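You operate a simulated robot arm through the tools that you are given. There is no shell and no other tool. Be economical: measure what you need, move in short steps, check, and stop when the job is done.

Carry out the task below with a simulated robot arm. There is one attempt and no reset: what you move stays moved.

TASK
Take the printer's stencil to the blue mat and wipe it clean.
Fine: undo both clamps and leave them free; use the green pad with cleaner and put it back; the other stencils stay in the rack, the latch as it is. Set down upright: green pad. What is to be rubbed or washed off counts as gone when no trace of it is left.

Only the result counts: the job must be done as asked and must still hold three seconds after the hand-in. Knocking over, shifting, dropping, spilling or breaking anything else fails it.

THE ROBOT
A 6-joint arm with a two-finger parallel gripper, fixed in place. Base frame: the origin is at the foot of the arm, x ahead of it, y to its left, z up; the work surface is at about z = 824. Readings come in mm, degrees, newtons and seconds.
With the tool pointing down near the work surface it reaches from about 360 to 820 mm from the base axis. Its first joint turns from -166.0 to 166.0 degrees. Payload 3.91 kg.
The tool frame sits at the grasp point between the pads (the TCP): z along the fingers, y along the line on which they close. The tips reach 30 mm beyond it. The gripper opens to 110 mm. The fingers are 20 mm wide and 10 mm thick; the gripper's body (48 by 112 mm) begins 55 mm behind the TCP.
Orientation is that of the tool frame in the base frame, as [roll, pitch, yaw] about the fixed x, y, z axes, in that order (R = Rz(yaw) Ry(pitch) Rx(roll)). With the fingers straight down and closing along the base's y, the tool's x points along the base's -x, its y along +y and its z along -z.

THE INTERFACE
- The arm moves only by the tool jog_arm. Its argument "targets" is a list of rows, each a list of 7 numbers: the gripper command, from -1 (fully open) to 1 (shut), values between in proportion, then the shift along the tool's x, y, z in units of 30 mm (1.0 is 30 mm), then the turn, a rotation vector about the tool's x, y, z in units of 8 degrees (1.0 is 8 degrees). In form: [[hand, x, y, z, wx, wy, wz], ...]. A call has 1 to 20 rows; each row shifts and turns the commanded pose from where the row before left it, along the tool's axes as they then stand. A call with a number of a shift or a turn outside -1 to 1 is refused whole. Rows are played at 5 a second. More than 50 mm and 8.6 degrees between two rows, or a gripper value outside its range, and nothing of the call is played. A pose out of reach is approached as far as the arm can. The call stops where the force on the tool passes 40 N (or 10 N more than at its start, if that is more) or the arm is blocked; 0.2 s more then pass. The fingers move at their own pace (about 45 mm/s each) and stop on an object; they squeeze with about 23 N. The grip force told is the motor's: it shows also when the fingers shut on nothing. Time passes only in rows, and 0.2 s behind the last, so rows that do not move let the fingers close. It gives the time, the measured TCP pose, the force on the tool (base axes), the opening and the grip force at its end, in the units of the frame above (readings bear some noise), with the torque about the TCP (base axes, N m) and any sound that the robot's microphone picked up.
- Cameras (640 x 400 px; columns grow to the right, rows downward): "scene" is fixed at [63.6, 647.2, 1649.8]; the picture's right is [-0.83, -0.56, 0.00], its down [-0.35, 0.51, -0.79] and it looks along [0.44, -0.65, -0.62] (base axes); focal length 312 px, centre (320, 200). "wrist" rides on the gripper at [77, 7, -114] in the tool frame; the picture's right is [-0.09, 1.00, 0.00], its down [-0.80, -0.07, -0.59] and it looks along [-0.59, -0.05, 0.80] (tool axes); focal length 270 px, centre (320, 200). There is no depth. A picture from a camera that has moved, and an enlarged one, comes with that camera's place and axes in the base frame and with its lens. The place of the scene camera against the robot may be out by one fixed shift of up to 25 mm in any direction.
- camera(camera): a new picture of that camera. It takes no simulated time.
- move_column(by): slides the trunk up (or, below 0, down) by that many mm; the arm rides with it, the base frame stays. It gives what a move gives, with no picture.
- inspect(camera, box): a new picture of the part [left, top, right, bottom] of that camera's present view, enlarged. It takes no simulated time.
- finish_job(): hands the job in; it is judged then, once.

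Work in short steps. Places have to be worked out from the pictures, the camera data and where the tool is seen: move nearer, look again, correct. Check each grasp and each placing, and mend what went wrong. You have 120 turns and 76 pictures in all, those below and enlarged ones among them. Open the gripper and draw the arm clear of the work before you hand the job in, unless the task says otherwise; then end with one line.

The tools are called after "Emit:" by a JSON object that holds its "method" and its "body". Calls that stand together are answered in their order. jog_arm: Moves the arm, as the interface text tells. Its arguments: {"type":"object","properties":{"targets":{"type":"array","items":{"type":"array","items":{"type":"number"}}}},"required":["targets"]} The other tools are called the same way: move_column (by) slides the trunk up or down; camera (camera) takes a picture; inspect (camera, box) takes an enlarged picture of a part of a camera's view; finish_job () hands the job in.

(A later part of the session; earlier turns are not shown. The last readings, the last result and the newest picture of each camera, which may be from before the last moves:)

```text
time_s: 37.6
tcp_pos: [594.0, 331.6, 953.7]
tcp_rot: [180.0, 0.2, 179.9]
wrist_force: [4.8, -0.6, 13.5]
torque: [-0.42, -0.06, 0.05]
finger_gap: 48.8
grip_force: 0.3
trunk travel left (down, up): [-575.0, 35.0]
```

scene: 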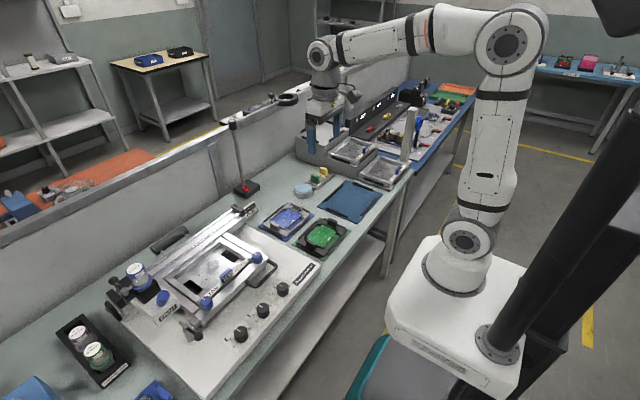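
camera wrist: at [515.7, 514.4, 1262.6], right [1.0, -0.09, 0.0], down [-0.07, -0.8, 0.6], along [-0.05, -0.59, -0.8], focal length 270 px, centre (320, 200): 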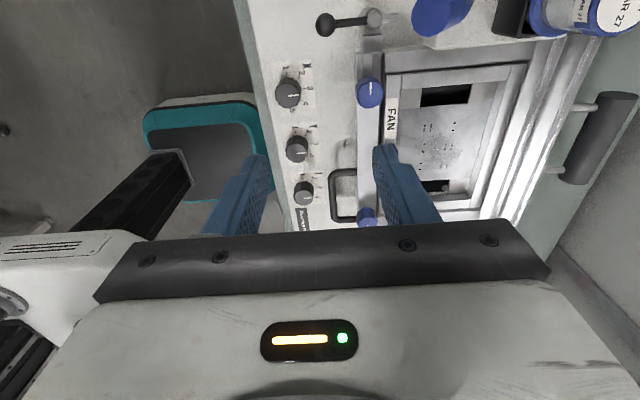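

Contact with the rail at TCP ≈ 953. I'll back off 2 mm and close on the tab ends.

Emit:
{"method": "jog_arm", "body": {"targets": [[0.12, 0, 0, -0.06, 0, 0, 0], [0.5, 0, 0, 0, 0, 0, 0], [1, 0, 0, 0, 0, 0, 0], [1, 0, 0, 0, 0, 0, 0]]}}

Emit:
{"method": "jog_arm", "body": {"targets": [[1, 0, 0, -0.05, 0, 0, 0], [1, 0, 0, -0.05, 0, 0, 0], [1, 0, 0, -0.05, 0, 0, 0], [1, 0, 0, -0.05, 0, 0, 0], [1, 0, 0, -0.05, 0, 0, 0], [1, 0, 0, -0.05, 0, 0, 0], [1, 0, 0, 0, 0, 0, 0]]}}

Emit:
{"method": "camera", "body": {"camera": "wrist"}}

Emit:
{"method": "inspect", "body": {"camera": "scene", "box": [140, 200, 300, 310]}}

```text
time_s: 38.6
tcp_pos: [593.7, 331.2, 953.6]
tcp_rot: [-179.9, -0.1, 179.8]
wrist_force: [-1.3, -0.6, 1.7]
torque: [0.01, 0.31, 0.06]
finger_gap: 39.8
grip_force: 22.7
trunk travel left (down, up): [-575.0, 35.0]
```

```text
time_s: 40.2
tcp_pos: [595.6, 332.0, 962.4]
tcp_rot: [179.9, 0.0, 179.9]
wrist_force: [-0.1, -0.1, -1.8]
torque: [-0.01, 0.16, -0.02]
finger_gap: 39.7
grip_force: 23.0
trunk travel left (down, up): [-575.0, 35.0]
```

```text
38 pictures are left
camera wrist: at [518.4, 338.7, 1077.1], right [0.09, 1.0, 0.0], down [0.8, -0.07, 0.59], along [0.59, -0.05, -0.8], focal length 270 px, centre (320, 200)
```

wrist: 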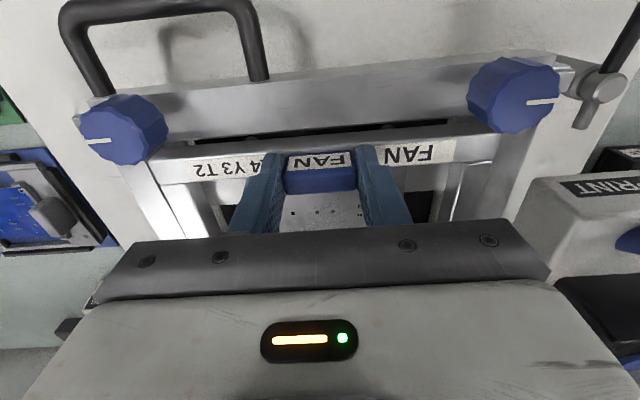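

```text
3.64 times, centred on (220, 255) of scene
camera zoom: at [63.6, 647.2, 1649.8], right [-0.83, -0.56, 0.0], down [-0.35, 0.51, -0.79], along [0.44, -0.65, -0.62], focal length 1134 px, centre (684, 0)
```

zoom: 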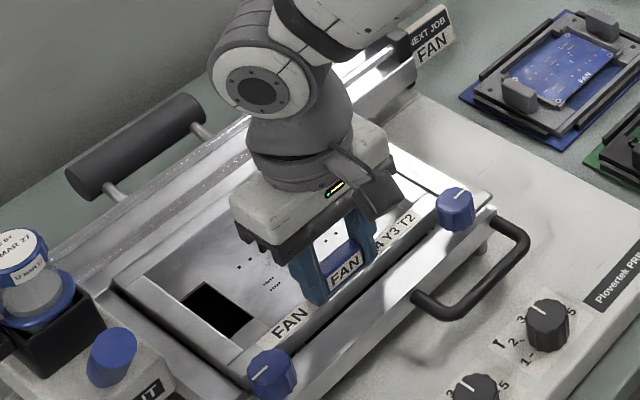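

It's holding with a 2 N load, so I'll continue slowly by 40 mm.

Emit:
{"method": "jog_arm", "body": {"targets": [[1, 0, 0, -0.07, 0, 0, 0], [1, 0, 0, -0.07, 0, 0, 0], [1, 0, 0, -0.07, 0, 0, 0], [1, 0, 0, -0.07, 0, 0, 0], [1, 0, 0, -0.07, 0, 0, 0], [1, 0, 0, -0.07, 0, 0, 0], [1, 0, 0, -0.07, 0, 0, 0], [1, 0, 0, -0.07, 0, 0, 0], [1, 0, 0, -0.07, 0, 0, 0], [1, 0, 0, -0.07, 0, 0, 0], [1, 0, 0, -0.07, 0, 0, 0], [1, 0, 0, -0.07, 0, 0, 0], [1, 0, 0, -0.07, 0, 0, 0], [1, 0, 0, -0.07, 0, 0, 0], [1, 0, 0, -0.07, 0, 0, 0], [1, 0, 0, -0.07, 0, 0, 0], [1, 0, 0, -0.07, 0, 0, 0], [1, 0, 0, -0.07, 0, 0, 0], [1, 0, 0, 0, 0, 0, 0]]}}

Emit:
{"method": "inspect", "body": {"camera": "scene", "box": [140, 180, 300, 300]}}

```text
time_s: 44.2
tcp_pos: [595.3, 331.4, 1001.4]
tcp_rot: [180.0, 0.0, 179.9]
wrist_force: [0.1, 0.3, -2.4]
torque: [0.02, 0.19, -0.03]
finger_gap: 40.1
grip_force: 23.2
trunk travel left (down, up): [-575.0, 35.0]
```

```text
3.33 times, centred on (220, 240) of scene
camera zoom: at [63.6, 647.2, 1649.8], right [-0.83, -0.56, 0.0], down [-0.35, 0.51, -0.79], along [0.44, -0.65, -0.62], focal length 1039 px, centre (653, 67)
```

zoom: 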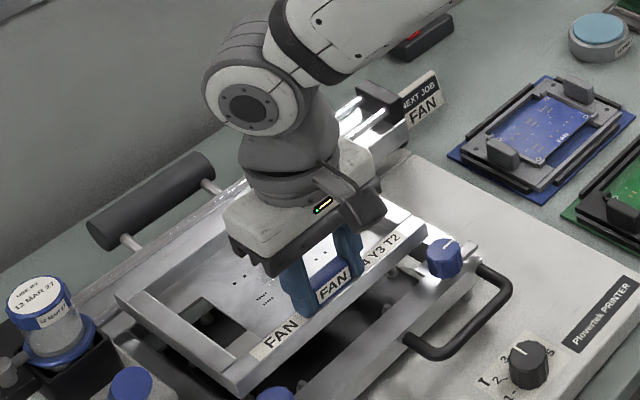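

The stencil is lifted level and held. I'll raise it further slowly, then start toward the mat.

Emit:
{"method": "jog_arm", "body": {"targets": [[1, 0, 0, -0.1, 0, 0, 0], [1, 0, 0, -0.15, 0, 0, 0], [1, 0, 0, -0.2, 0, 0, 0], [1, 0, 0, -0.2, 0, 0, 0], [1, 0, 0, -0.2, 0, 0, 0], [1, 0, 0, -0.2, 0, 0, 0], [1, 0, 0, -0.2, 0, 0, 0], [1, 0, 0, -0.2, 0, 0, 0], [1, 0, 0, -0.15, 0, 0, 0], [1, 0.05, -0.1, -0.1, 0, 0, 0], [1, 0.05, -0.2, -0.05, 0, 0, 0], [1, 0.08, -0.3, 0, 0, 0, 0], [1, 0.1, -0.4, 0, 0, 0, 0], [1, 0.12, -0.5, 0, 0, 0, 0], [1, 0.12, -0.5, 0, 0, 0, 0], [1, 0.12, -0.5, 0, 0, 0, 0], [1, 0.12, -0.4, 0, 0, 0, 0], [1, 0.1, -0.3, 0, 0, 0, 0], [1, 0.05, -0.2, 0, 0, 0, 0], [1, 0, 0, 0, 0, 0, 0]]}}

```text
time_s: 48.4
tcp_pos: [569.3, 230.4, 1052.0]
tcp_rot: [-180.0, 0.0, 180.0]
wrist_force: [-0.4, 1.0, -1.8]
torque: [-0.01, 0.18, -0.01]
finger_gap: 39.8
grip_force: 22.9
trunk travel left (down, up): [-575.0, 35.0]
```

Holding steady. I'll carry it in −y with gentle ramps.

Emit:
{"method": "jog_arm", "body": {"targets": [[1, 0.05, -0.2, 0, 0, 0, 0], [1, 0.1, -0.35, 0, 0, 0, 0], [1, 0.1, -0.5, 0, 0, 0, 0], [1, 0.1, -0.6, 0, 0, 0, 0], [1, 0.1, -0.6, 0, 0, 0, 0], [1, 0.1, -0.6, 0, 0, 0, 0], [1, 0.1, -0.6, 0, 0, 0, 0], [1, 0.1, -0.6, 0, 0, 0, 0], [1, 0.1, -0.6, 0, 0, 0, 0], [1, 0.1, -0.6, 0, 0, 0, 0], [1, 0.1, -0.6, 0, 0, 0, 0], [1, 0.1, -0.6, 0, 0, 0, 0], [1, 0.1, -0.6, 0, 0, 0, 0], [1, 0.1, -0.6, 0, 0, 0, 0], [1, 0.1, -0.6, 0, 0, 0, 0], [1, 0.1, -0.5, 0, 0, 0, 0], [1, 0.1, -0.35, 0, 0, 0, 0], [1, 0.05, -0.2, 0, 0, 0, 0]]}}

Emit:
{"method": "jog_arm", "body": {"targets": [[1, 0.05, -0.2, 0, 0, 0, 0], [1, 0.1, -0.35, 0, 0, 0, 0], [1, 0.1, -0.5, 0, 0, 0, 0], [1, 0.1, -0.6, 0, 0, 0, 0], [1, 0.1, -0.6, 0, 0, 0, 0], [1, 0.1, -0.6, 0, 0, 0, 0], [1, 0.1, -0.6, 0, 0, 0, 0], [1, 0.1, -0.6, 0, 0, 0, 0], [1, 0.1, -0.6, 0, 0, 0, 0], [1, 0.1, -0.6, 0, 0, 0, 0], [1, 0.1, -0.6, 0, 0, 0, 0], [1, 0.1, -0.6, 0, 0, 0, 0], [1, 0.1, -0.6, 0, 0, 0, 0], [1, 0.1, -0.6, 0, 0, 0, 0], [1, 0.1, -0.5, 0, 0, 0, 0], [1, 0.1, -0.35, 0, 0, 0, 0], [1, 0.05, -0.2, 0, 0, 0, 0]]}}

Emit:
{"method": "camera", "body": {"camera": "wrist"}}

Emit:
{"method": "inspect", "body": {"camera": "scene", "box": [230, 80, 430, 260]}}

```text
time_s: 52.2
tcp_pos: [515.6, -49.1, 1052.8]
tcp_rot: [-180.0, 0.0, 180.0]
wrist_force: [0.5, 0.2, -3.3]
torque: [-0.02, 0.17, 0.02]
finger_gap: 39.7
grip_force: 22.8
trunk travel left (down, up): [-575.0, 35.0]
```

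```text
time_s: 55.8
tcp_pos: [466.7, -309.9, 1054.3]
tcp_rot: [-180.0, 0.0, 179.9]
wrist_force: [0.5, 0.3, -2.1]
torque: [0.03, 0.16, 0.0]
finger_gap: 39.8
grip_force: 23.0
trunk travel left (down, up): [-575.0, 35.0]
```

```text
35 pictures are left
camera wrist: at [390.3, -303.7, 1169.0], right [0.09, 1.0, 0.0], down [0.8, -0.07, 0.59], along [0.59, -0.05, -0.8], focal length 270 px, centre (320, 200)
```

wrist: 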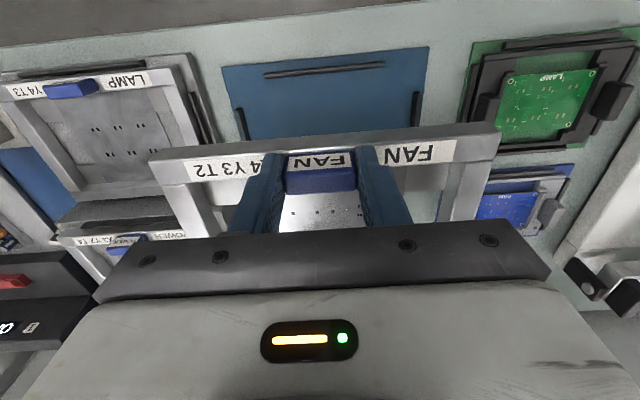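

```text
2.22 times, centred on (330, 170) of scene
camera zoom: at [63.6, 647.2, 1649.8], right [-0.83, -0.56, 0.0], down [-0.35, 0.51, -0.79], along [0.44, -0.65, -0.62], focal length 693 px, centre (298, 267)
```

zoom: 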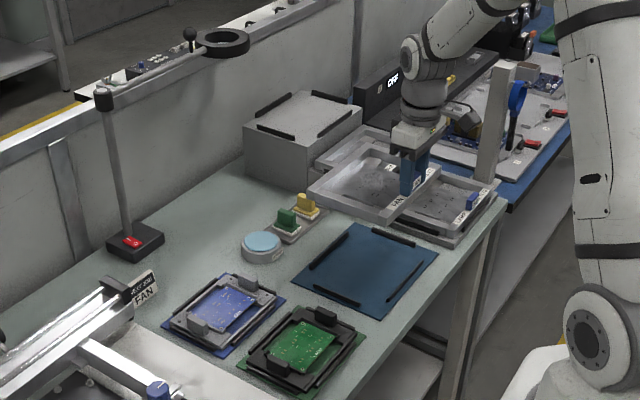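

The stencil (about 207 × 160) fits the nest of four strips on the mat. I'll enlarge to measure the strips precisely.

Emit:
{"method": "inspect", "body": {"camera": "wrist", "box": [210, 30, 450, 180]}}

Emit:
{"method": "inspect", "body": {"camera": "scene", "box": [310, 140, 440, 230]}}

```text
2.67 times, centred on (330, 105) of wrist
camera zoom: at [390.3, -303.7, 1169.0], right [0.09, 1.0, 0.0], down [0.8, -0.07, 0.59], along [0.59, -0.05, -0.8], focal length 721 px, centre (293, 453)
```

zoom: 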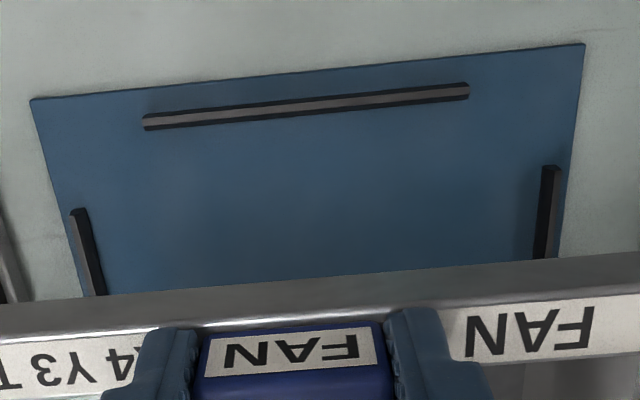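

```text
4.44 times, centred on (375, 185) of scene
camera zoom: at [63.6, 647.2, 1649.8], right [-0.83, -0.56, 0.0], down [-0.35, 0.51, -0.79], along [0.44, -0.65, -0.62], focal length 1386 px, centre (76, 267)
```

zoom: 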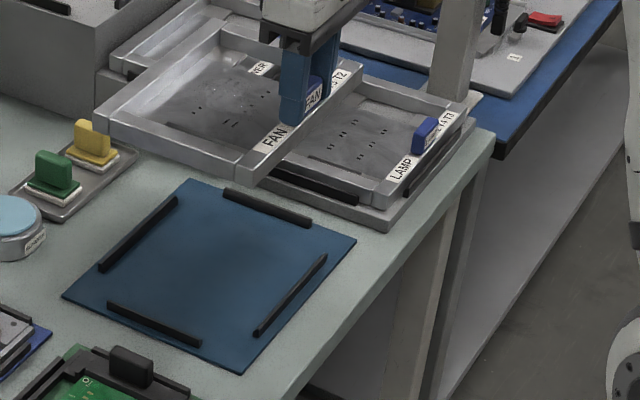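

Nest interior is y −411.5…−196 and front face x ≈ 458.5. The stencil's front face is at TCP−6, so I'll target TCP (469.7, −305) and lower to z ≈ 900 to look again.

Emit:
{"method": "jog_arm", "body": {"targets": [[1, -0.05, 0.08, 0.1, 0, 0, 0], [1, -0.05, 0.083, 0.2, 0, 0, 0], [1, 0, 0, 0.3, 0, 0, 0], [1, 0, 0, 0.4, 0, 0, 0], [1, 0, 0, 0.4, 0, 0, 0], [1, 0, 0, 0.4, 0, 0, 0], [1, 0, 0, 0.4, 0, 0, 0], [1, 0, 0, 0.4, 0, 0, 0], [1, 0, 0, 0.4, 0, 0, 0], [1, 0, 0, 0.4, 0, 0, 0], [1, 0, 0, 0.4, 0, 0, 0], [1, 0, 0, 0.4, 0, 0, 0], [1, 0, 0, 0.3, 0, 0, 0], [1, 0, 0, 0.3, 0, 0, 0], [1, 0, 0, 0.2, 0, 0, 0], [1, 0, 0, 0.1, 0, 0, 0], [1, 0, 0, 0, 0, 0, 0]]}}

Emit:
{"method": "camera", "body": {"camera": "wrist"}}

Emit:
{"method": "inspect", "body": {"camera": "scene", "box": [300, 140, 430, 230]}}

```text
time_s: 59.4
tcp_pos: [471.1, -303.0, 899.8]
tcp_rot: [180.0, 0.1, 179.8]
wrist_force: [0.0, 0.8, -2.6]
torque: [0.0, 0.17, -0.02]
finger_gap: 39.8
grip_force: 22.7
trunk travel left (down, up): [-575.0, 35.0]
```

```text
31 pictures are left
camera wrist: at [394.2, -297.1, 1014.9], right [0.09, 1.0, 0.0], down [0.8, -0.07, 0.59], along [0.59, -0.05, -0.8], focal length 270 px, centre (320, 200)
```

wrist: 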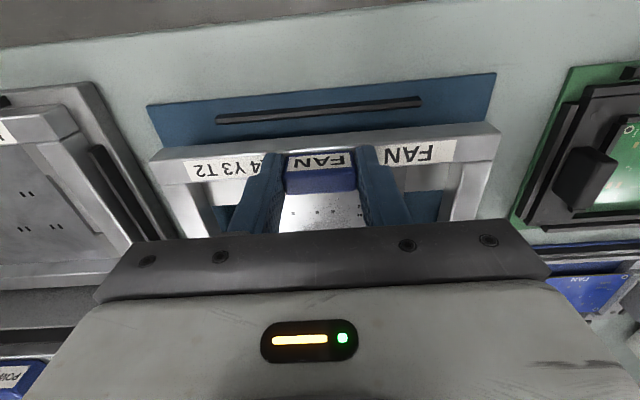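

```text
4.44 times, centred on (365, 185) of scene
camera zoom: at [63.6, 647.2, 1649.8], right [-0.83, -0.56, 0.0], down [-0.35, 0.51, -0.79], along [0.44, -0.65, -0.62], focal length 1386 px, centre (120, 267)
```

zoom: 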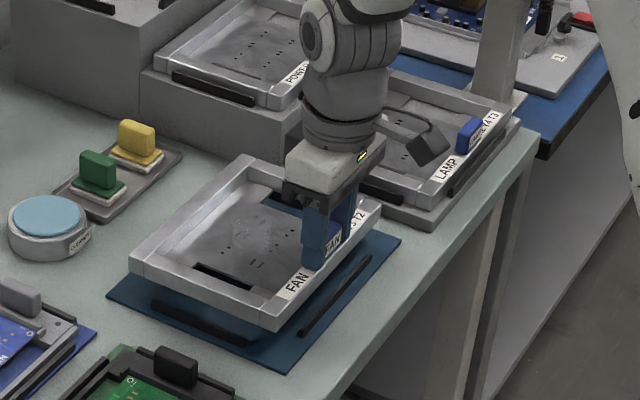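

It lines up within the nest, with about 3–5 mm of side clearance. I'll shift −1 mm in y and lower slowly to contact.

Emit:
{"method": "jog_arm", "body": {"targets": [[1, 0, -0.03, 0.1, 0, 0, 0], [1, 0, 0, 0.1, 0, 0, 0], [1, 0, 0, 0.1, 0, 0, 0], [1, 0, 0, 0.1, 0, 0, 0], [1, 0, 0, 0.1, 0, 0, 0], [1, 0, 0, 0.1, 0, 0, 0], [1, 0, 0, 0, 0, 0, 0]]}}

Emit:
{"method": "inspect", "body": {"camera": "scene", "box": [300, 140, 430, 230]}}

```text
time_s: 61.0
tcp_pos: [469.8, -305.6, 882.2]
tcp_rot: [180.0, 0.0, 180.0]
wrist_force: [-0.2, -0.5, -2.3]
torque: [-0.02, 0.17, 0.0]
finger_gap: 39.7
grip_force: 22.9
trunk travel left (down, up): [-575.0, 35.0]
```

```text
4.44 times, centred on (365, 185) of scene
camera zoom: at [63.6, 647.2, 1649.8], right [-0.83, -0.56, 0.0], down [-0.35, 0.51, -0.79], along [0.44, -0.65, -0.62], focal length 1386 px, centre (120, 267)
```

zoom: 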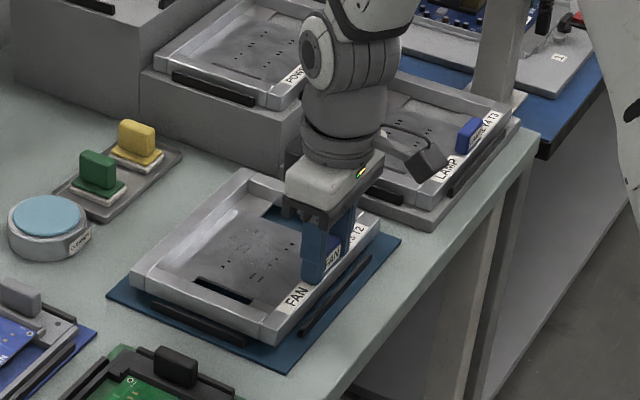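

It looks inside the strips, so I'll lower to contact in small steps.

Emit:
{"method": "jog_arm", "body": {"targets": [[1, 0, 0, 0.07, 0, 0, 0], [1, 0, 0, 0.07, 0, 0, 0], [1, 0, 0, 0, 0, 0, 0]]}}

Emit:
{"method": "jog_arm", "body": {"targets": [[1, 0, 0, 0.06, 0, 0, 0], [1, 0, 0, 0.06, 0, 0, 0], [1, 0, 0, 0, 0, 0, 0]]}}

```text
time_s: 61.8
tcp_pos: [469.9, -305.6, 877.8]
tcp_rot: [-180.0, 0.0, 179.9]
wrist_force: [0.4, 0.6, -2.5]
torque: [-0.02, 0.17, -0.02]
finger_gap: 39.6
grip_force: 22.7
trunk travel left (down, up): [-575.0, 35.0]
```

```text
time_s: 62.6
tcp_pos: [469.7, -305.7, 874.8]
tcp_rot: [-180.0, 0.0, 179.9]
wrist_force: [-1.0, 1.2, -0.1]
torque: [-0.17, -0.11, -0.01]
finger_gap: 39.9
grip_force: 22.8
trunk travel left (down, up): [-575.0, 35.0]
```

The weight is off, so it is touching. I'll go 1.5 mm more, then open and rise.

Emit:
{"method": "jog_arm", "body": {"targets": [[1, 0, 0, 0.04, 0, 0, 0], [1, 0, 0, 0, 0, 0, 0], [0.1, 0, 0, -0.03, 0, 0, 0], [0.1, 0, 0, 0, 0, 0, 0], [0.1, 0, 0, -0.5, 0, 0, 0], [0.1, 0, 0, -1, 0, 0, 0], [0.1, 0, 0, -1, 0, 0, 0], [0.1, 0, 0, -1, 0, 0, 0]]}}

Emit:
{"method": "camera", "body": {"camera": "wrist"}}

Emit:
{"method": "inspect", "body": {"camera": "scene", "box": [280, 130, 430, 230]}}

```text
time_s: 64.4
tcp_pos: [470.9, -305.9, 979.7]
tcp_rot: [180.0, 0.1, 179.9]
wrist_force: [-0.5, 0.7, 0.1]
torque: [0.0, -0.03, 0.02]
finger_gap: 49.5
grip_force: 0.1
trunk travel left (down, up): [-575.0, 35.0]
```

```text
28 pictures are left
camera wrist: at [394.7, -298.9, 1095.3], right [0.09, 1.0, 0.0], down [0.8, -0.07, 0.59], along [0.59, -0.05, -0.8], focal length 270 px, centre (320, 200)
```

wrist: 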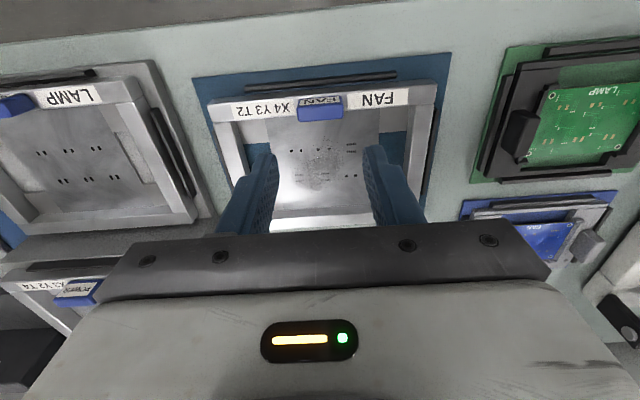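

```text
4.00 times, centred on (355, 180) of scene
camera zoom: at [63.6, 647.2, 1649.8], right [-0.83, -0.56, 0.0], down [-0.35, 0.51, -0.79], along [0.44, -0.65, -0.62], focal length 1247 px, centre (180, 280)
```

zoom: 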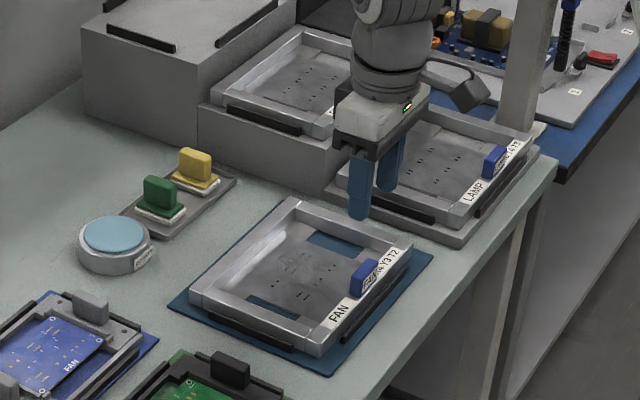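

The stencil lies flat in the nest on the mat. Next is the green pad at about (728, −325), so I'll move over to see it.

Emit:
{"method": "jog_arm", "body": {"targets": [[-0.3, -1, 0, -0.3, 0, 0, 0], [-0.3, -1, 0, 0, 0, 0, 0], [-0.3, -1, 0, 0, 0, 0, 0], [-0.3, -1, 0, 0, 0, 0, 0], [-0.3, -1, 0, 0, 0, 0, 0], [-0.3, 0, 0, 0, 0, 0, 0]]}}

Emit:
{"method": "camera", "body": {"camera": "wrist"}}

```text
time_s: 65.8
tcp_pos: [617.8, -305.3, 987.8]
tcp_rot: [-180.0, -0.1, 179.9]
wrist_force: [-0.4, -0.5, 0.7]
torque: [-0.04, 0.02, 0.01]
finger_gap: 71.6
grip_force: 0.0
trunk travel left (down, up): [-575.0, 35.0]
```

```text
26 pictures are left
camera wrist: at [541.6, -299.1, 1103.2], right [0.09, 1.0, 0.0], down [0.8, -0.07, 0.59], along [0.59, -0.05, -0.8], focal length 270 px, centre (320, 200)
```

wrist: 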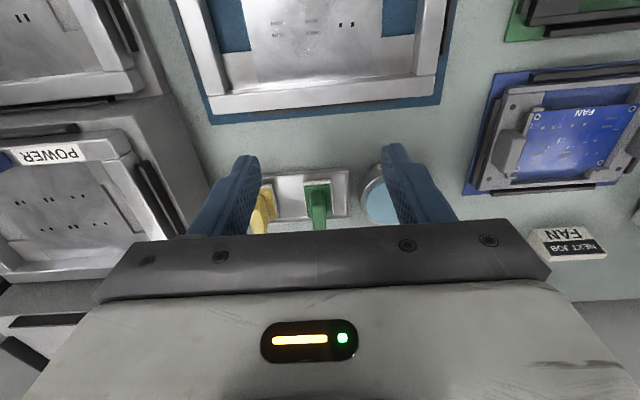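

Emit:
{"method": "inspect", "body": {"camera": "wrist", "box": [240, 130, 420, 240]}}

Emit:
{"method": "inspect", "body": {"camera": "scene", "box": [285, 160, 355, 205]}}

```text
3.56 times, centred on (330, 185) of wrist
camera zoom: at [541.6, -299.1, 1103.2], right [0.09, 1.0, 0.0], down [0.8, -0.07, 0.59], along [0.59, -0.05, -0.8], focal length 961 px, centre (284, 253)
```

zoom: 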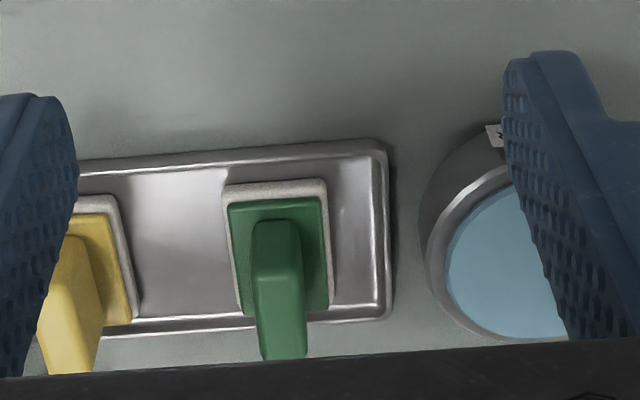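

```text
8.89 times, centred on (320, 182) of scene
camera zoom: at [63.6, 647.2, 1649.8], right [-0.83, -0.56, 0.0], down [-0.35, 0.51, -0.79], along [0.44, -0.65, -0.62], focal length 2771 px, centre (320, 356)
```

zoom: 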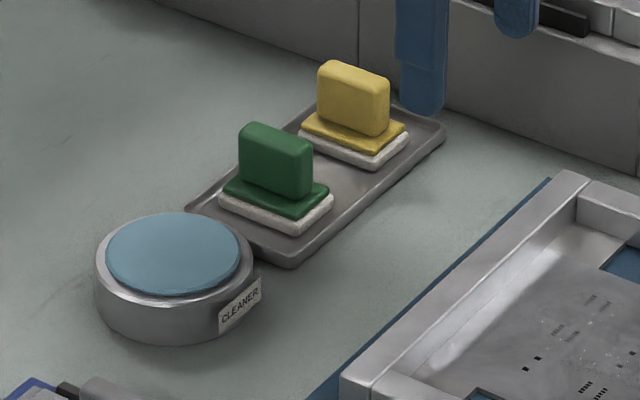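

The green handle is thin in y, centred about (733, −316), top near z 878. I'll go above it and take a look before descending.

Emit:
{"method": "jog_arm", "body": {"targets": [[0.1, -0.96, -0.09, 0, 0, 0, 0], [0.1, -0.96, -0.09, 0, 0, 0, 0], [0.1, -0.96, -0.09, 0.2, 0, 0, 0], [0.1, -0.96, -0.09, 0.7, 0, 0, 0], [0.1, 0, 0, 0.4, 0, 0, 0], [0.1, 0, 0, 0, 0, 0, 0]]}}

Emit:
{"method": "inspect", "body": {"camera": "wrist", "box": [230, 100, 410, 240]}}

```text
time_s: 67.2
tcp_pos: [734.2, -315.5, 949.3]
tcp_rot: [180.0, 0.0, 179.8]
wrist_force: [-0.5, -0.6, 1.1]
torque: [0.01, 0.04, 0.02]
finger_gap: 49.3
grip_force: 0.2
trunk travel left (down, up): [-575.0, 35.0]
```

```text
2.86 times, centred on (320, 170) of wrist
camera zoom: at [657.9, -308.5, 1063.0], right [0.09, 1.0, 0.0], down [0.8, -0.07, 0.59], along [0.59, -0.05, -0.8], focal length 772 px, centre (320, 286)
```

zoom: 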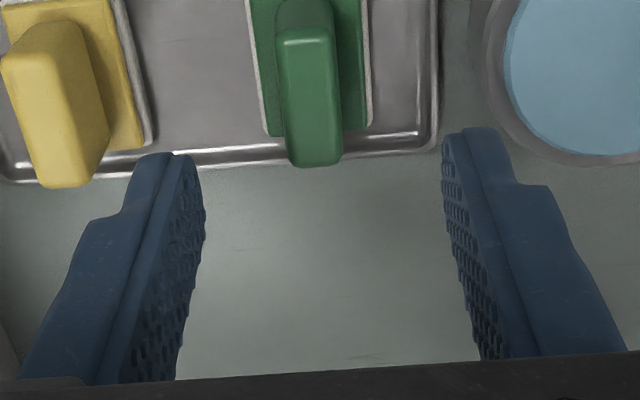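

The handle top centre is about (737, −317.5), with the long side in x. I'll descend over it and close.

Emit:
{"method": "jog_arm", "body": {"targets": [[0.1, -0.1, -0.07, 0.8, 0, 0, 0], [0.1, 0, 0, 0.8, 0, 0, 0], [0.1, 0, 0, 0.45, 0, 0, 0], [0.1, 0, 0, 0, 0, 0, 0]]}}

Emit:
{"method": "inspect", "body": {"camera": "wrist", "box": [230, 100, 410, 240]}}

Emit:
{"method": "inspect", "body": {"camera": "scene", "box": [285, 150, 355, 205]}}

```text
time_s: 68.2
tcp_pos: [738.7, -318.3, 888.0]
tcp_rot: [180.0, 0.0, 179.9]
wrist_force: [-0.1, 0.2, 0.2]
torque: [-0.03, 0.02, -0.03]
finger_gap: 49.4
grip_force: 0.1
trunk travel left (down, up): [-575.0, 35.0]
```

```text
2.86 times, centred on (320, 170) of wrist
camera zoom: at [661.2, -312.2, 1002.2], right [0.09, 1.0, 0.0], down [0.8, -0.07, 0.59], along [0.59, -0.05, -0.8], focal length 772 px, centre (320, 286)
```

zoom: 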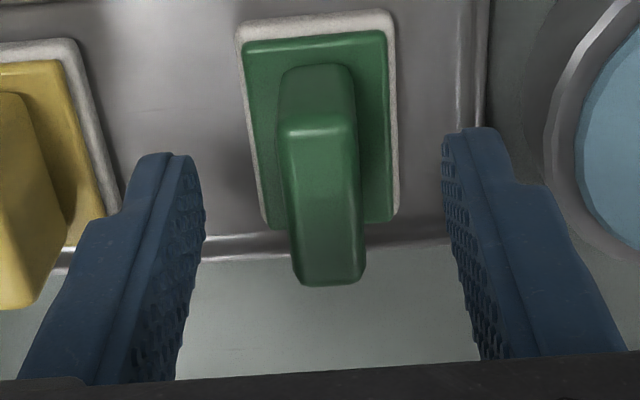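

```text
7.27 times, centred on (320, 178) of scene
camera zoom: at [63.6, 647.2, 1649.8], right [-0.83, -0.56, 0.0], down [-0.35, 0.51, -0.79], along [0.44, -0.65, -0.62], focal length 2267 px, centre (320, 364)
```

zoom: 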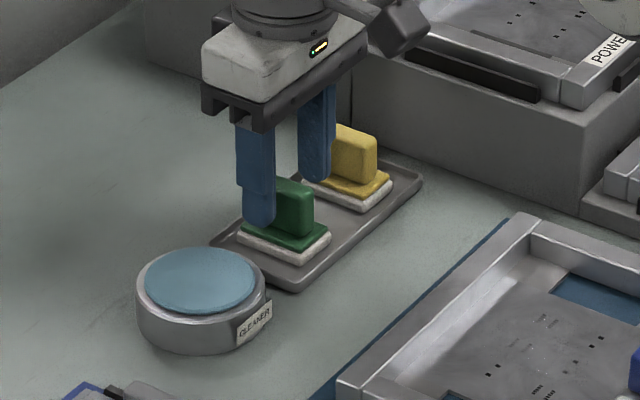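

Well centred. I'll lower 4 mm and grip.

Emit:
{"method": "jog_arm", "body": {"targets": [[0.1, 0.06, 0.02, 0.13, 0, 0, 0], [0.6, 0, 0, 0, 0, 0, 0], [1, 0, 0, 0, 0, 0, 0], [1, 0, 0, 0, 0, 0, 0], [1, 0, 0, 0, 0, 0, 0]]}}

Emit:
{"method": "jog_arm", "body": {"targets": [[1, 0, 0, -0.2, 0, 0, 0], [1, 0, 0, -0.4, 0, 0, 0], [1, 0, 0, -0.6, 0, 0, 0], [1, 0, 0, -0.6, 0, 0, 0], [1, 0, 0, 0, 0, 0, 0]]}}

Emit:
{"method": "inspect", "body": {"camera": "scene", "box": [285, 140, 355, 205]}}

```text
time_s: 69.4
tcp_pos: [736.9, -319.2, 883.4]
tcp_rot: [179.9, -0.1, 179.9]
wrist_force: [-0.4, 0.0, 0.3]
torque: [-0.02, 0.01, -0.01]
finger_gap: 15.2
grip_force: 23.0
trunk travel left (down, up): [-575.0, 35.0]
```

```text
time_s: 70.6
tcp_pos: [737.0, -319.2, 937.4]
tcp_rot: [180.0, 0.0, 179.9]
wrist_force: [0.2, -0.4, 0.6]
torque: [-0.01, 0.0, -0.04]
finger_gap: 14.8
grip_force: 23.0
trunk travel left (down, up): [-575.0, 35.0]
```

```text
6.15 times, centred on (320, 172) of scene
camera zoom: at [63.6, 647.2, 1649.8], right [-0.83, -0.56, 0.0], down [-0.35, 0.51, -0.79], along [0.44, -0.65, -0.62], focal length 1918 px, centre (320, 369)
```

zoom: 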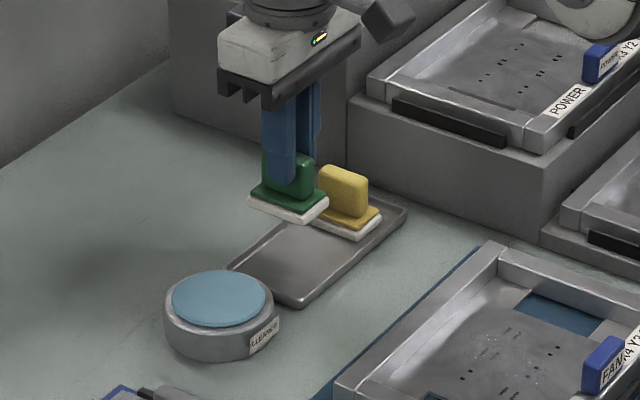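

Pad lifted. I'll move above the cleaner dispenser at about (733, −229).

Emit:
{"method": "jog_arm", "body": {"targets": [[1, 0.05, 0.3, -0.3, 0, 0, 0], [1, 0.05, 0.6, -0.1, 0, 0, 0], [1, 0, 0.7, 0, 0, 0, 0], [1, 0, 0.7, 0, 0, 0, 0], [1, 0, 0.5, 0, 0, 0, 0], [1, 0, 0.2, 0, 0, 0, 0], [1, 0, 0, 0, 0, 0, 0]]}}

Emit:
{"method": "camera", "body": {"camera": "wrist"}}

Emit:
{"method": "inspect", "body": {"camera": "scene", "box": [275, 140, 345, 205]}}

```text
time_s: 72.2
tcp_pos: [733.6, -227.8, 949.0]
tcp_rot: [179.9, 0.0, 179.9]
wrist_force: [1.1, 0.2, -0.1]
torque: [0.0, 0.02, -0.02]
finger_gap: 15.1
grip_force: 23.2
trunk travel left (down, up): [-575.0, 35.0]
```

```text
19 pictures are left
camera wrist: at [657.7, -220.9, 1065.0], right [0.09, 1.0, 0.0], down [0.8, -0.07, 0.59], along [0.59, -0.05, -0.8], focal length 270 px, centre (320, 200)
```

wrist: 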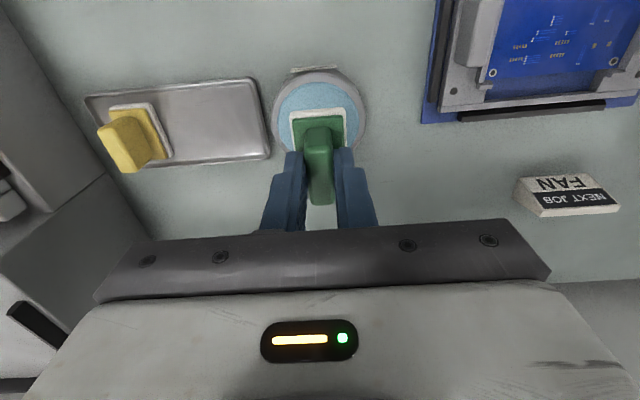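

```text
6.15 times, centred on (310, 172) of scene
camera zoom: at [63.6, 647.2, 1649.8], right [-0.83, -0.56, 0.0], down [-0.35, 0.51, -0.79], along [0.44, -0.65, -0.62], focal length 1918 px, centre (382, 369)
```

zoom: 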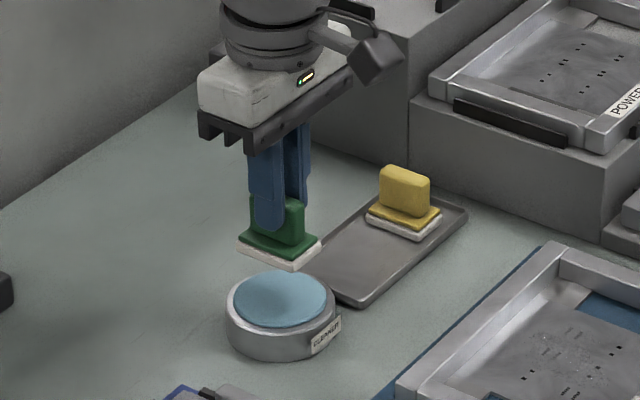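

The disc centre is about (727, −229). I'll shift a little and descend, then feel for contact.

Emit:
{"method": "jog_arm", "body": {"targets": [[1, 0.17, -0.04, 0.3, 0, 0, 0], [1, 0, 0, 0.3, 0, 0, 0], [1, 0, 0, 0.15, 0, 0, 0], [1, 0, 0, 0.1, 0, 0, 0], [1, 0, 0, 0, 0, 0, 0]]}}

Emit:
{"method": "jog_arm", "body": {"targets": [[1, 0, 0, 0.1, 0, 0, 0], [1, 0, 0, 0.1, 0, 0, 0], [1, 0, 0, 0, 0, 0, 0]]}}

```text
time_s: 73.4
tcp_pos: [729.4, -227.8, 923.4]
tcp_rot: [179.9, 0.0, 180.0]
wrist_force: [0.0, 0.3, 0.1]
torque: [-0.01, 0.01, 0.01]
finger_gap: 15.0
grip_force: 23.0
trunk travel left (down, up): [-575.0, 35.0]
```

```text
time_s: 74.2
tcp_pos: [729.2, -229.9, 917.7]
tcp_rot: [179.9, -0.1, 179.8]
wrist_force: [0.0, -0.6, 0.2]
torque: [0.04, 0.01, 0.01]
finger_gap: 14.7
grip_force: 22.6
trunk travel left (down, up): [-575.0, 35.0]
```

No contact yet, so I'll continue in small steps.

Emit:
{"method": "jog_arm", "body": {"targets": [[1, 0, 0, 0.1, 0, 0, 0], [1, 0, 0, 0.07, 0, 0, 0], [1, 0, 0, 0, 0, 0, 0]]}}

Emit:
{"method": "jog_arm", "body": {"targets": [[1, 0, 0, 0.07, 0, 0, 0], [1, 0, 0, 0.07, 0, 0, 0], [1, 0, 0, 0, 0, 0, 0]]}}

```text
time_s: 75.0
tcp_pos: [727.9, -228.8, 912.5]
tcp_rot: [-179.9, 0.0, 179.9]
wrist_force: [0.5, -0.2, -1.0]
torque: [0.03, -0.01, 0.04]
finger_gap: 15.1
grip_force: 23.4
trunk travel left (down, up): [-575.0, 35.0]
```

```text
time_s: 75.8
tcp_pos: [729.2, -230.0, 909.7]
tcp_rot: [179.9, 0.1, 179.9]
wrist_force: [1.1, -0.9, 5.8]
torque: [-0.01, 0.0, 0.01]
finger_gap: 14.6
grip_force: 22.8
trunk travel left (down, up): [-575.0, 35.0]
```

Contact at 5.8 N. I'll press slightly more and hold a moment.

Emit:
{"method": "jog_arm", "body": {"targets": [[1, 0, 0, 0.04, 0, 0, 0], [1, 0, 0, 0, 0, 0, 0], [1, 0, 0, 0, 0, 0, 0], [1, 0, 0, 0, 0, 0, 0], [1, 0, 0, 0, 0, 0, 0]]}}

Emit:
{"method": "inspect", "body": {"camera": "scene", "box": [275, 140, 345, 205]}}

```text
time_s: 77.0
tcp_pos: [728.6, -229.9, 908.6]
tcp_rot: [-180.0, 0.2, 179.9]
wrist_force: [5.4, -1.3, 18.3]
torque: [-0.09, -0.23, -0.01]
finger_gap: 14.8
grip_force: 23.3
trunk travel left (down, up): [-575.0, 35.0]
```

```text
6.15 times, centred on (310, 172) of scene
camera zoom: at [63.6, 647.2, 1649.8], right [-0.83, -0.56, 0.0], down [-0.35, 0.51, -0.79], along [0.44, -0.65, -0.62], focal length 1918 px, centre (382, 369)
```

zoom: 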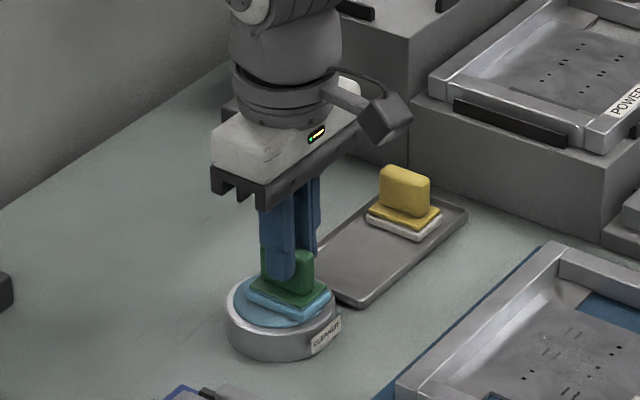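

The pad has turned blue, so it is wetted. I'll lift it and look at the smudge on the stencil before wiping.

Emit:
{"method": "jog_arm", "body": {"targets": [[1, 0, 0, -0.1, 0, 0, 0], [1, 0, 0, -0.4, 0, 0, 0], [1, 0, 0, -0.7, 0, 0, 0], [1, 0, 0, -0.5, 0, 0, 0], [1, 0, 0, 0, 0, 0, 0]]}}

Emit:
{"method": "inspect", "body": {"camera": "scene", "box": [325, 175, 395, 220]}}

```text
time_s: 78.2
tcp_pos: [730.0, -231.1, 958.9]
tcp_rot: [-179.9, 0.0, 179.9]
wrist_force: [0.6, -1.5, -0.2]
torque: [0.0, -0.02, 0.01]
finger_gap: 15.0
grip_force: 22.4
trunk travel left (down, up): [-575.0, 35.0]
```

```text
8.89 times, centred on (360, 198) of scene
camera zoom: at [63.6, 647.2, 1649.8], right [-0.83, -0.56, 0.0], down [-0.35, 0.51, -0.79], along [0.44, -0.65, -0.62], focal length 2771 px, centre (-36, 222)
```

zoom: 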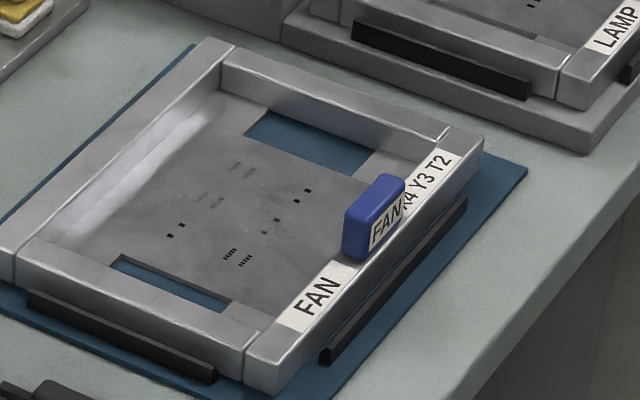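

The smudge lies in the middle of the foil, between the two slots. I'll move over the foil centre at (537, −305) and descend partly.

Emit:
{"method": "jog_arm", "body": {"targets": [[1, 0.3, -0.12, 0, 0, 0, 0], [1, 0.7, -0.27, 0, 0, 0, 0], [1, 0.9, -0.35, 0, 0, 0, 0], [1, 0.9, -0.35, 0, 0, 0, 0], [1, 0.9, -0.35, 0, 0, 0, 0], [1, 0.9, -0.35, 0, 0, 0, 0], [1, 0.9, -0.35, 0, 0, 0, 0], [1, 0.6, -0.23, 0, 0, 0, 0], [1, 0.33, -0.1, 0, 0, 0, 0], [1, 0, 0, 0.4, 0, 0, 0], [1, 0, 0, 0.6, 0, 0, 0], [1, 0, 0, 0.5, 0, 0, 0], [1, 0, 0, 0.3, 0, 0, 0], [1, 0, 0, 0, 0, 0, 0]]}}

Emit:
{"method": "inspect", "body": {"camera": "scene", "box": [310, 150, 410, 220]}}

```text
time_s: 81.2
tcp_pos: [536.1, -303.3, 905.0]
tcp_rot: [180.0, 0.1, 180.0]
wrist_force: [0.4, 0.8, -0.3]
torque: [0.0, 0.03, 0.01]
finger_gap: 15.1
grip_force: 23.3
trunk travel left (down, up): [-575.0, 35.0]
```

```text
5.71 times, centred on (360, 185) of scene
camera zoom: at [63.6, 647.2, 1649.8], right [-0.83, -0.56, 0.0], down [-0.35, 0.51, -0.79], along [0.44, -0.65, -0.62], focal length 1781 px, centre (91, 286)
```

zoom: 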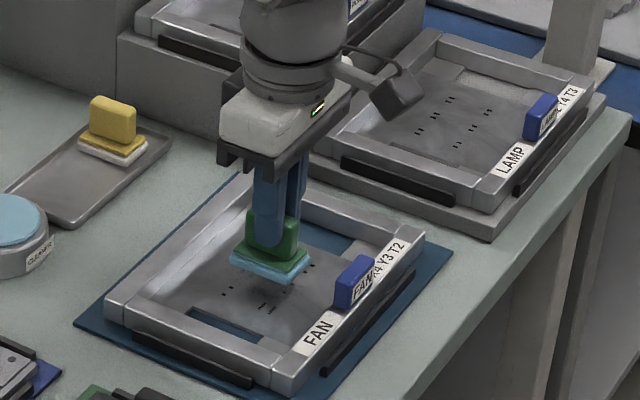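

Good clearance, so I'll descend to touch the foil.

Emit:
{"method": "jog_arm", "body": {"targets": [[1, 0, 0, 0.15, 0, 0, 0], [1, 0, 0, 0.15, 0, 0, 0], [1, 0, 0, 0.1, 0, 0, 0], [1, 0, 0, 0, 0, 0, 0]]}}

Emit:
{"method": "jog_arm", "body": {"targets": [[1, 0, 0, 0.07, 0, 0, 0], [1, 0, 0, 0.07, 0, 0, 0], [1, 0, 0, 0, 0, 0, 0]]}}

```text
time_s: 82.2
tcp_pos: [536.9, -303.2, 892.3]
tcp_rot: [-180.0, 0.1, 180.0]
wrist_force: [-0.2, -0.1, -0.3]
torque: [0.01, 0.01, -0.01]
finger_gap: 14.7
grip_force: 23.4
trunk travel left (down, up): [-575.0, 35.0]
```

```text
time_s: 83.0
tcp_pos: [536.5, -303.3, 887.6]
tcp_rot: [-180.0, 0.0, 179.8]
wrist_force: [0.9, -0.8, -1.1]
torque: [0.02, 0.01, -0.01]
finger_gap: 15.0
grip_force: 23.0
trunk travel left (down, up): [-575.0, 35.0]
```

No contact at 887.6, so I'll continue.

Emit:
{"method": "jog_arm", "body": {"targets": [[1, 0, 0, 0.07, 0, 0, 0], [1, 0, 0, 0.05, 0, 0, 0], [1, 0, 0, 0, 0, 0, 0]]}}

Emit:
{"method": "jog_arm", "body": {"targets": [[1, 0, 0, 0.05, 0, 0, 0], [1, 0, 0, 0, 0, 0, 0]]}}

```text
time_s: 83.8
tcp_pos: [535.8, -302.3, 886.2]
tcp_rot: [-179.8, 0.1, 179.9]
wrist_force: [0.1, 0.0, 10.0]
torque: [0.04, 0.04, 0.0]
finger_gap: 14.9
grip_force: 22.5
trunk travel left (down, up): [-575.0, 35.0]
```

```text
time_s: 84.4
tcp_pos: [535.4, -304.0, 885.0]
tcp_rot: [-179.9, 0.3, 179.9]
wrist_force: [1.3, -0.2, 19.7]
torque: [0.02, -0.07, 0.0]
finger_gap: 14.9
grip_force: 22.6
trunk travel left (down, up): [-575.0, 35.0]
```

Firm contact. I'll ease off slightly to about 10–14 N and wipe in x strokes, stepping toward −y.

Emit:
{"method": "jog_arm", "body": {"targets": [[1, 0, 0, -0.035, 0, 0, 0], [1, 0.47, 0, 0, 0, 0, 0], [1, 0.47, 0, 0, 0, 0, 0], [1, -0.48, 0, 0, 0, 0, 0], [1, -0.48, 0, 0, 0, 0, 0], [1, -0.48, 0, 0, 0, 0, 0], [1, -0.48, 0, 0, 0, 0, 0], [1, 0, -0.45, 0, 0, 0, 0], [1, 0.48, 0, 0, 0, 0, 0], [1, 0.48, 0, 0, 0, 0, 0], [1, 0.48, 0, 0, 0, 0, 0], [1, 0.48, 0, 0, 0, 0, 0], [1, 0, -0.45, 0, 0, 0, 0], [1, -0.48, 0, 0, 0, 0, 0], [1, -0.48, 0, 0, 0, 0, 0], [1, -0.48, 0, 0, 0, 0, 0], [1, -0.48, 0, 0, 0, 0, 0], [1, 0, 0, 0, 0, 0, 0]]}}

Emit:
{"method": "inspect", "body": {"camera": "scene", "box": [310, 150, 410, 220]}}

```text
time_s: 88.2
tcp_pos: [564.0, -330.5, 884.7]
tcp_rot: [180.0, 0.0, 179.9]
wrist_force: [-3.6, 0.5, 16.8]
torque: [0.03, 0.15, 0.0]
finger_gap: 15.0
grip_force: 22.7
trunk travel left (down, up): [-575.0, 35.0]
```

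```text
5.71 times, centred on (360, 185) of scene
camera zoom: at [63.6, 647.2, 1649.8], right [-0.83, -0.56, 0.0], down [-0.35, 0.51, -0.79], along [0.44, -0.65, -0.62], focal length 1781 px, centre (91, 286)
```

zoom: 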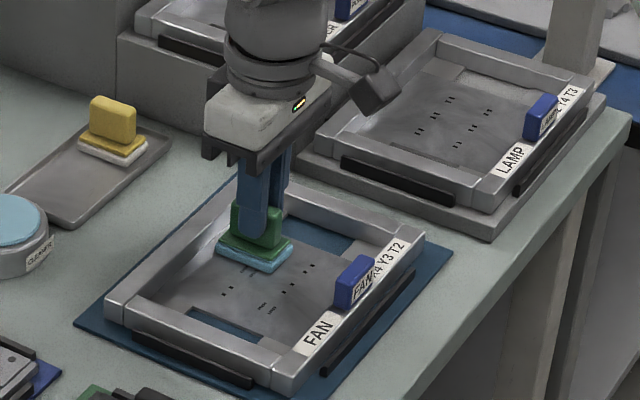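

Working well and the stencil is not shifting. I'll continue the −y side, then come back.

Emit:
{"method": "jog_arm", "body": {"targets": [[1, 0, -0.45, 0, 0, 0, 0], [1, 0.48, 0, 0, 0, 0, 0], [1, 0.48, 0, 0, 0, 0, 0], [1, 0.48, 0, 0, 0, 0, 0], [1, 0.48, 0, 0, 0, 0, 0], [1, 0, 0.25, 0, 0, 0, 0], [1, -0.48, 0, 0, 0, 0, 0], [1, -0.48, 0, 0, 0, 0, 0], [1, -0.48, 0, 0, 0, 0, 0], [1, -0.48, 0, 0, 0, 0, 0], [1, 0, 0.45, 0, 0, 0, 0], [1, 0, 0.4, 0, 0, 0, 0], [1, 0.48, 0, 0, 0, 0, 0], [1, 0.48, 0, 0, 0, 0, 0], [1, 0.48, 0, 0, 0, 0, 0], [1, 0.48, 0, 0, 0, 0, 0], [1, 0, 0.4, 0, 0, 0, 0], [1, 0, 0, 0, 0, 0, 0]]}}

Emit:
{"method": "jog_arm", "body": {"targets": [[1, -0.48, 0, 0, 0, 0, 0], [1, -0.48, 0, 0, 0, 0, 0], [1, -0.48, 0, 0, 0, 0, 0], [1, -0.48, 0, 0, 0, 0, 0], [1, 0, 0.4, 0, 0, 0, 0], [1, 0.48, 0, 0, 0, 0, 0], [1, 0.48, 0, 0, 0, 0, 0], [1, 0.48, 0, 0, 0, 0, 0], [1, 0.48, 0, 0, 0, 0, 0], [1, 0, 0.4, 0, 0, 0, 0], [1, -0.48, 0, 0, 0, 0, 0], [1, -0.48, 0, 0, 0, 0, 0], [1, -0.48, 0, 0, 0, 0, 0], [1, -0.48, 0, 0, 0, 0, 0], [1, 0, 0, 0, 0, 0, 0]]}}

```text
time_s: 92.0
tcp_pos: [507.4, -297.5, 884.5]
tcp_rot: [180.0, 0.0, 179.8]
wrist_force: [0.0, -1.2, 8.2]
torque: [-0.02, -0.02, -0.01]
finger_gap: 14.8
grip_force: 22.9
trunk travel left (down, up): [-575.0, 35.0]
```

```text
time_s: 95.2
tcp_pos: [563.7, -275.0, 884.0]
tcp_rot: [180.0, 0.0, 179.9]
wrist_force: [-0.4, 0.3, 2.9]
torque: [0.01, 0.01, -0.02]
finger_gap: 14.9
grip_force: 23.1
trunk travel left (down, up): [-575.0, 35.0]
```

Contact force has dropped to 3 N. I'll lower about 1 mm and wipe the +y side and the centre again.

Emit:
{"method": "jog_arm", "body": {"targets": [[1, 0, 0, 0.035, 0, 0, 0], [1, 0, 0.4, 0, 0, 0, 0], [1, 0.48, 0, 0, 0, 0, 0], [1, 0.48, 0, 0, 0, 0, 0], [1, 0.48, 0, 0, 0, 0, 0], [1, 0.48, 0, 0, 0, 0, 0], [1, 0, -0.4, 0, 0, 0, 0], [1, -0.48, 0, 0, 0, 0, 0], [1, -0.48, 0, 0, 0, 0, 0], [1, -0.48, 0, 0, 0, 0, 0], [1, -0.48, 0, 0, 0, 0, 0], [1, 0, -0.5, 0, 0, 0, 0], [1, 0.48, 0, 0, 0, 0, 0], [1, 0.48, 0, 0, 0, 0, 0], [1, 0.48, 0, 0, 0, 0, 0], [1, 0.48, 0, 0, 0, 0, 0], [1, 0, 0, 0, 0, 0, 0]]}}

Emit:
{"method": "jog_arm", "body": {"targets": [[1, 0, -0.5, 0, 0, 0, 0], [1, -0.48, 0, 0, 0, 0, 0], [1, -0.48, 0, 0, 0, 0, 0], [1, -0.48, 0, 0, 0, 0, 0], [1, -0.48, 0, 0, 0, 0, 0], [1, 0, -0.5, 0, 0, 0, 0], [1, 0.48, 0, 0, 0, 0, 0], [1, 0.48, 0, 0, 0, 0, 0], [1, 0.48, 0, 0, 0, 0, 0], [1, 0.48, 0, 0, 0, 0, 0], [1, 0, -0.5, 0, 0, 0, 0], [1, -0.48, 0, 0, 0, 0, 0], [1, -0.48, 0, 0, 0, 0, 0], [1, -0.48, 0, 0, 0, 0, 0], [1, -0.48, 0, 0, 0, 0, 0], [1, 0, 0, 0, 0, 0, 0]]}}

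```text
time_s: 98.8
tcp_pos: [507.1, -289.8, 883.6]
tcp_rot: [179.9, 0.0, 180.0]
wrist_force: [0.5, -0.2, 5.1]
torque: [0.0, -0.02, 0.02]
finger_gap: 14.8
grip_force: 23.4
trunk travel left (down, up): [-575.0, 35.0]
```

```text
time_s: 102.2
tcp_pos: [564.3, -333.7, 884.0]
tcp_rot: [-180.0, 0.0, 179.9]
wrist_force: [-0.2, 0.8, 3.4]
torque: [0.03, -0.01, -0.01]
finger_gap: 14.8
grip_force: 22.9
trunk travel left (down, up): [-575.0, 35.0]
```

I'll lift and move past the stencil so the wrist camera can see the foil.

Emit:
{"method": "jog_arm", "body": {"targets": [[1, 0, 0, -0.2, 0, 0, 0], [1, 0, 0, -0.6, 0, 0, 0], [1, 0, 0, -0.9, 0, 0, 0], [1, 0, 0.2, -0.9, 0, 0, 0], [1, -0.2, 0.3, -0.9, 0, 0, 0], [1, -0.2, 0.2, -0.5, 0, 0, 0], [1, 0, 0, 0, 0, 0, 0]]}}

Emit:
{"method": "inspect", "body": {"camera": "wrist", "box": [200, 20, 450, 180]}}

Emit:
{"method": "inspect", "body": {"camera": "scene", "box": [325, 175, 395, 220]}}

```text
time_s: 103.8
tcp_pos: [577.7, -314.1, 1003.0]
tcp_rot: [180.0, -0.1, 179.9]
wrist_force: [-0.1, 0.9, -0.2]
torque: [0.01, -0.01, -0.02]
finger_gap: 14.7
grip_force: 22.8
trunk travel left (down, up): [-575.0, 35.0]
```

```text
2.50 times, centred on (325, 100) of wrist
camera zoom: at [500.6, -307.1, 1117.8], right [0.09, 1.0, 0.0], down [0.8, -0.07, 0.59], along [0.59, -0.05, -0.8], focal length 676 px, centre (308, 450)
```

zoom: 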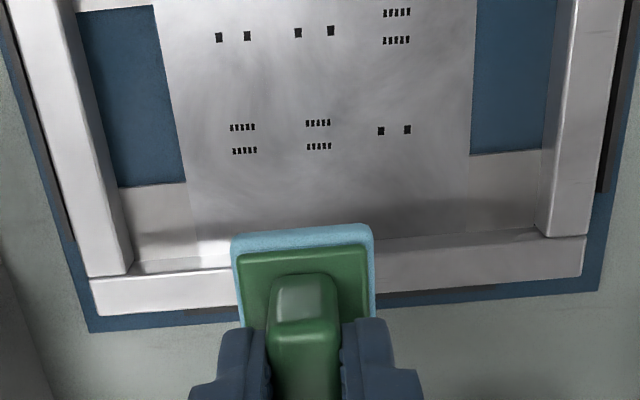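

```text
8.89 times, centred on (360, 198) of scene
camera zoom: at [63.6, 647.2, 1649.8], right [-0.83, -0.56, 0.0], down [-0.35, 0.51, -0.79], along [0.44, -0.65, -0.62], focal length 2771 px, centre (-36, 222)
```

zoom: 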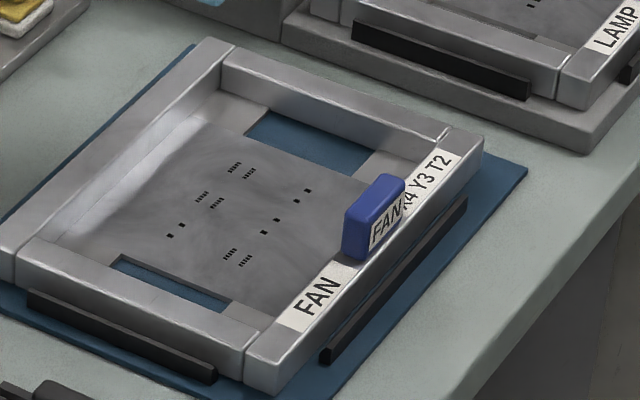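

The foil looks clean in both views. I'll check its front part too by shifting 45 mm toward −x.

Emit:
{"method": "jog_arm", "body": {"targets": [[1, 0.5, 0, 0, 0, 0, 0], [1, 0.6, 0, 0, 0, 0, 0], [1, 0.5, 0, 0, 0, 0, 0], [1, 0, 0, 0, 0, 0, 0]]}}

Emit:
{"method": "inspect", "body": {"camera": "wrist", "box": [220, 0, 420, 130]}}

```text
time_s: 104.8
tcp_pos: [528.0, -314.0, 1002.9]
tcp_rot: [179.9, 0.0, 179.9]
wrist_force: [0.3, -0.5, 0.0]
torque: [0.01, 0.04, 0.02]
finger_gap: 14.9
grip_force: 23.6
trunk travel left (down, up): [-575.0, 35.0]
```

```text
3.08 times, centred on (320, 65) of wrist
camera zoom: at [451.4, -306.5, 1118.4], right [0.09, 1.0, 0.0], down [0.8, -0.07, 0.59], along [0.59, -0.05, -0.8], focal length 832 px, centre (320, 615)
```

zoom: 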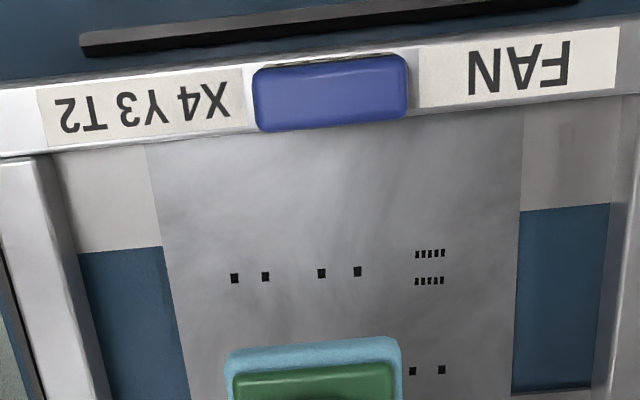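

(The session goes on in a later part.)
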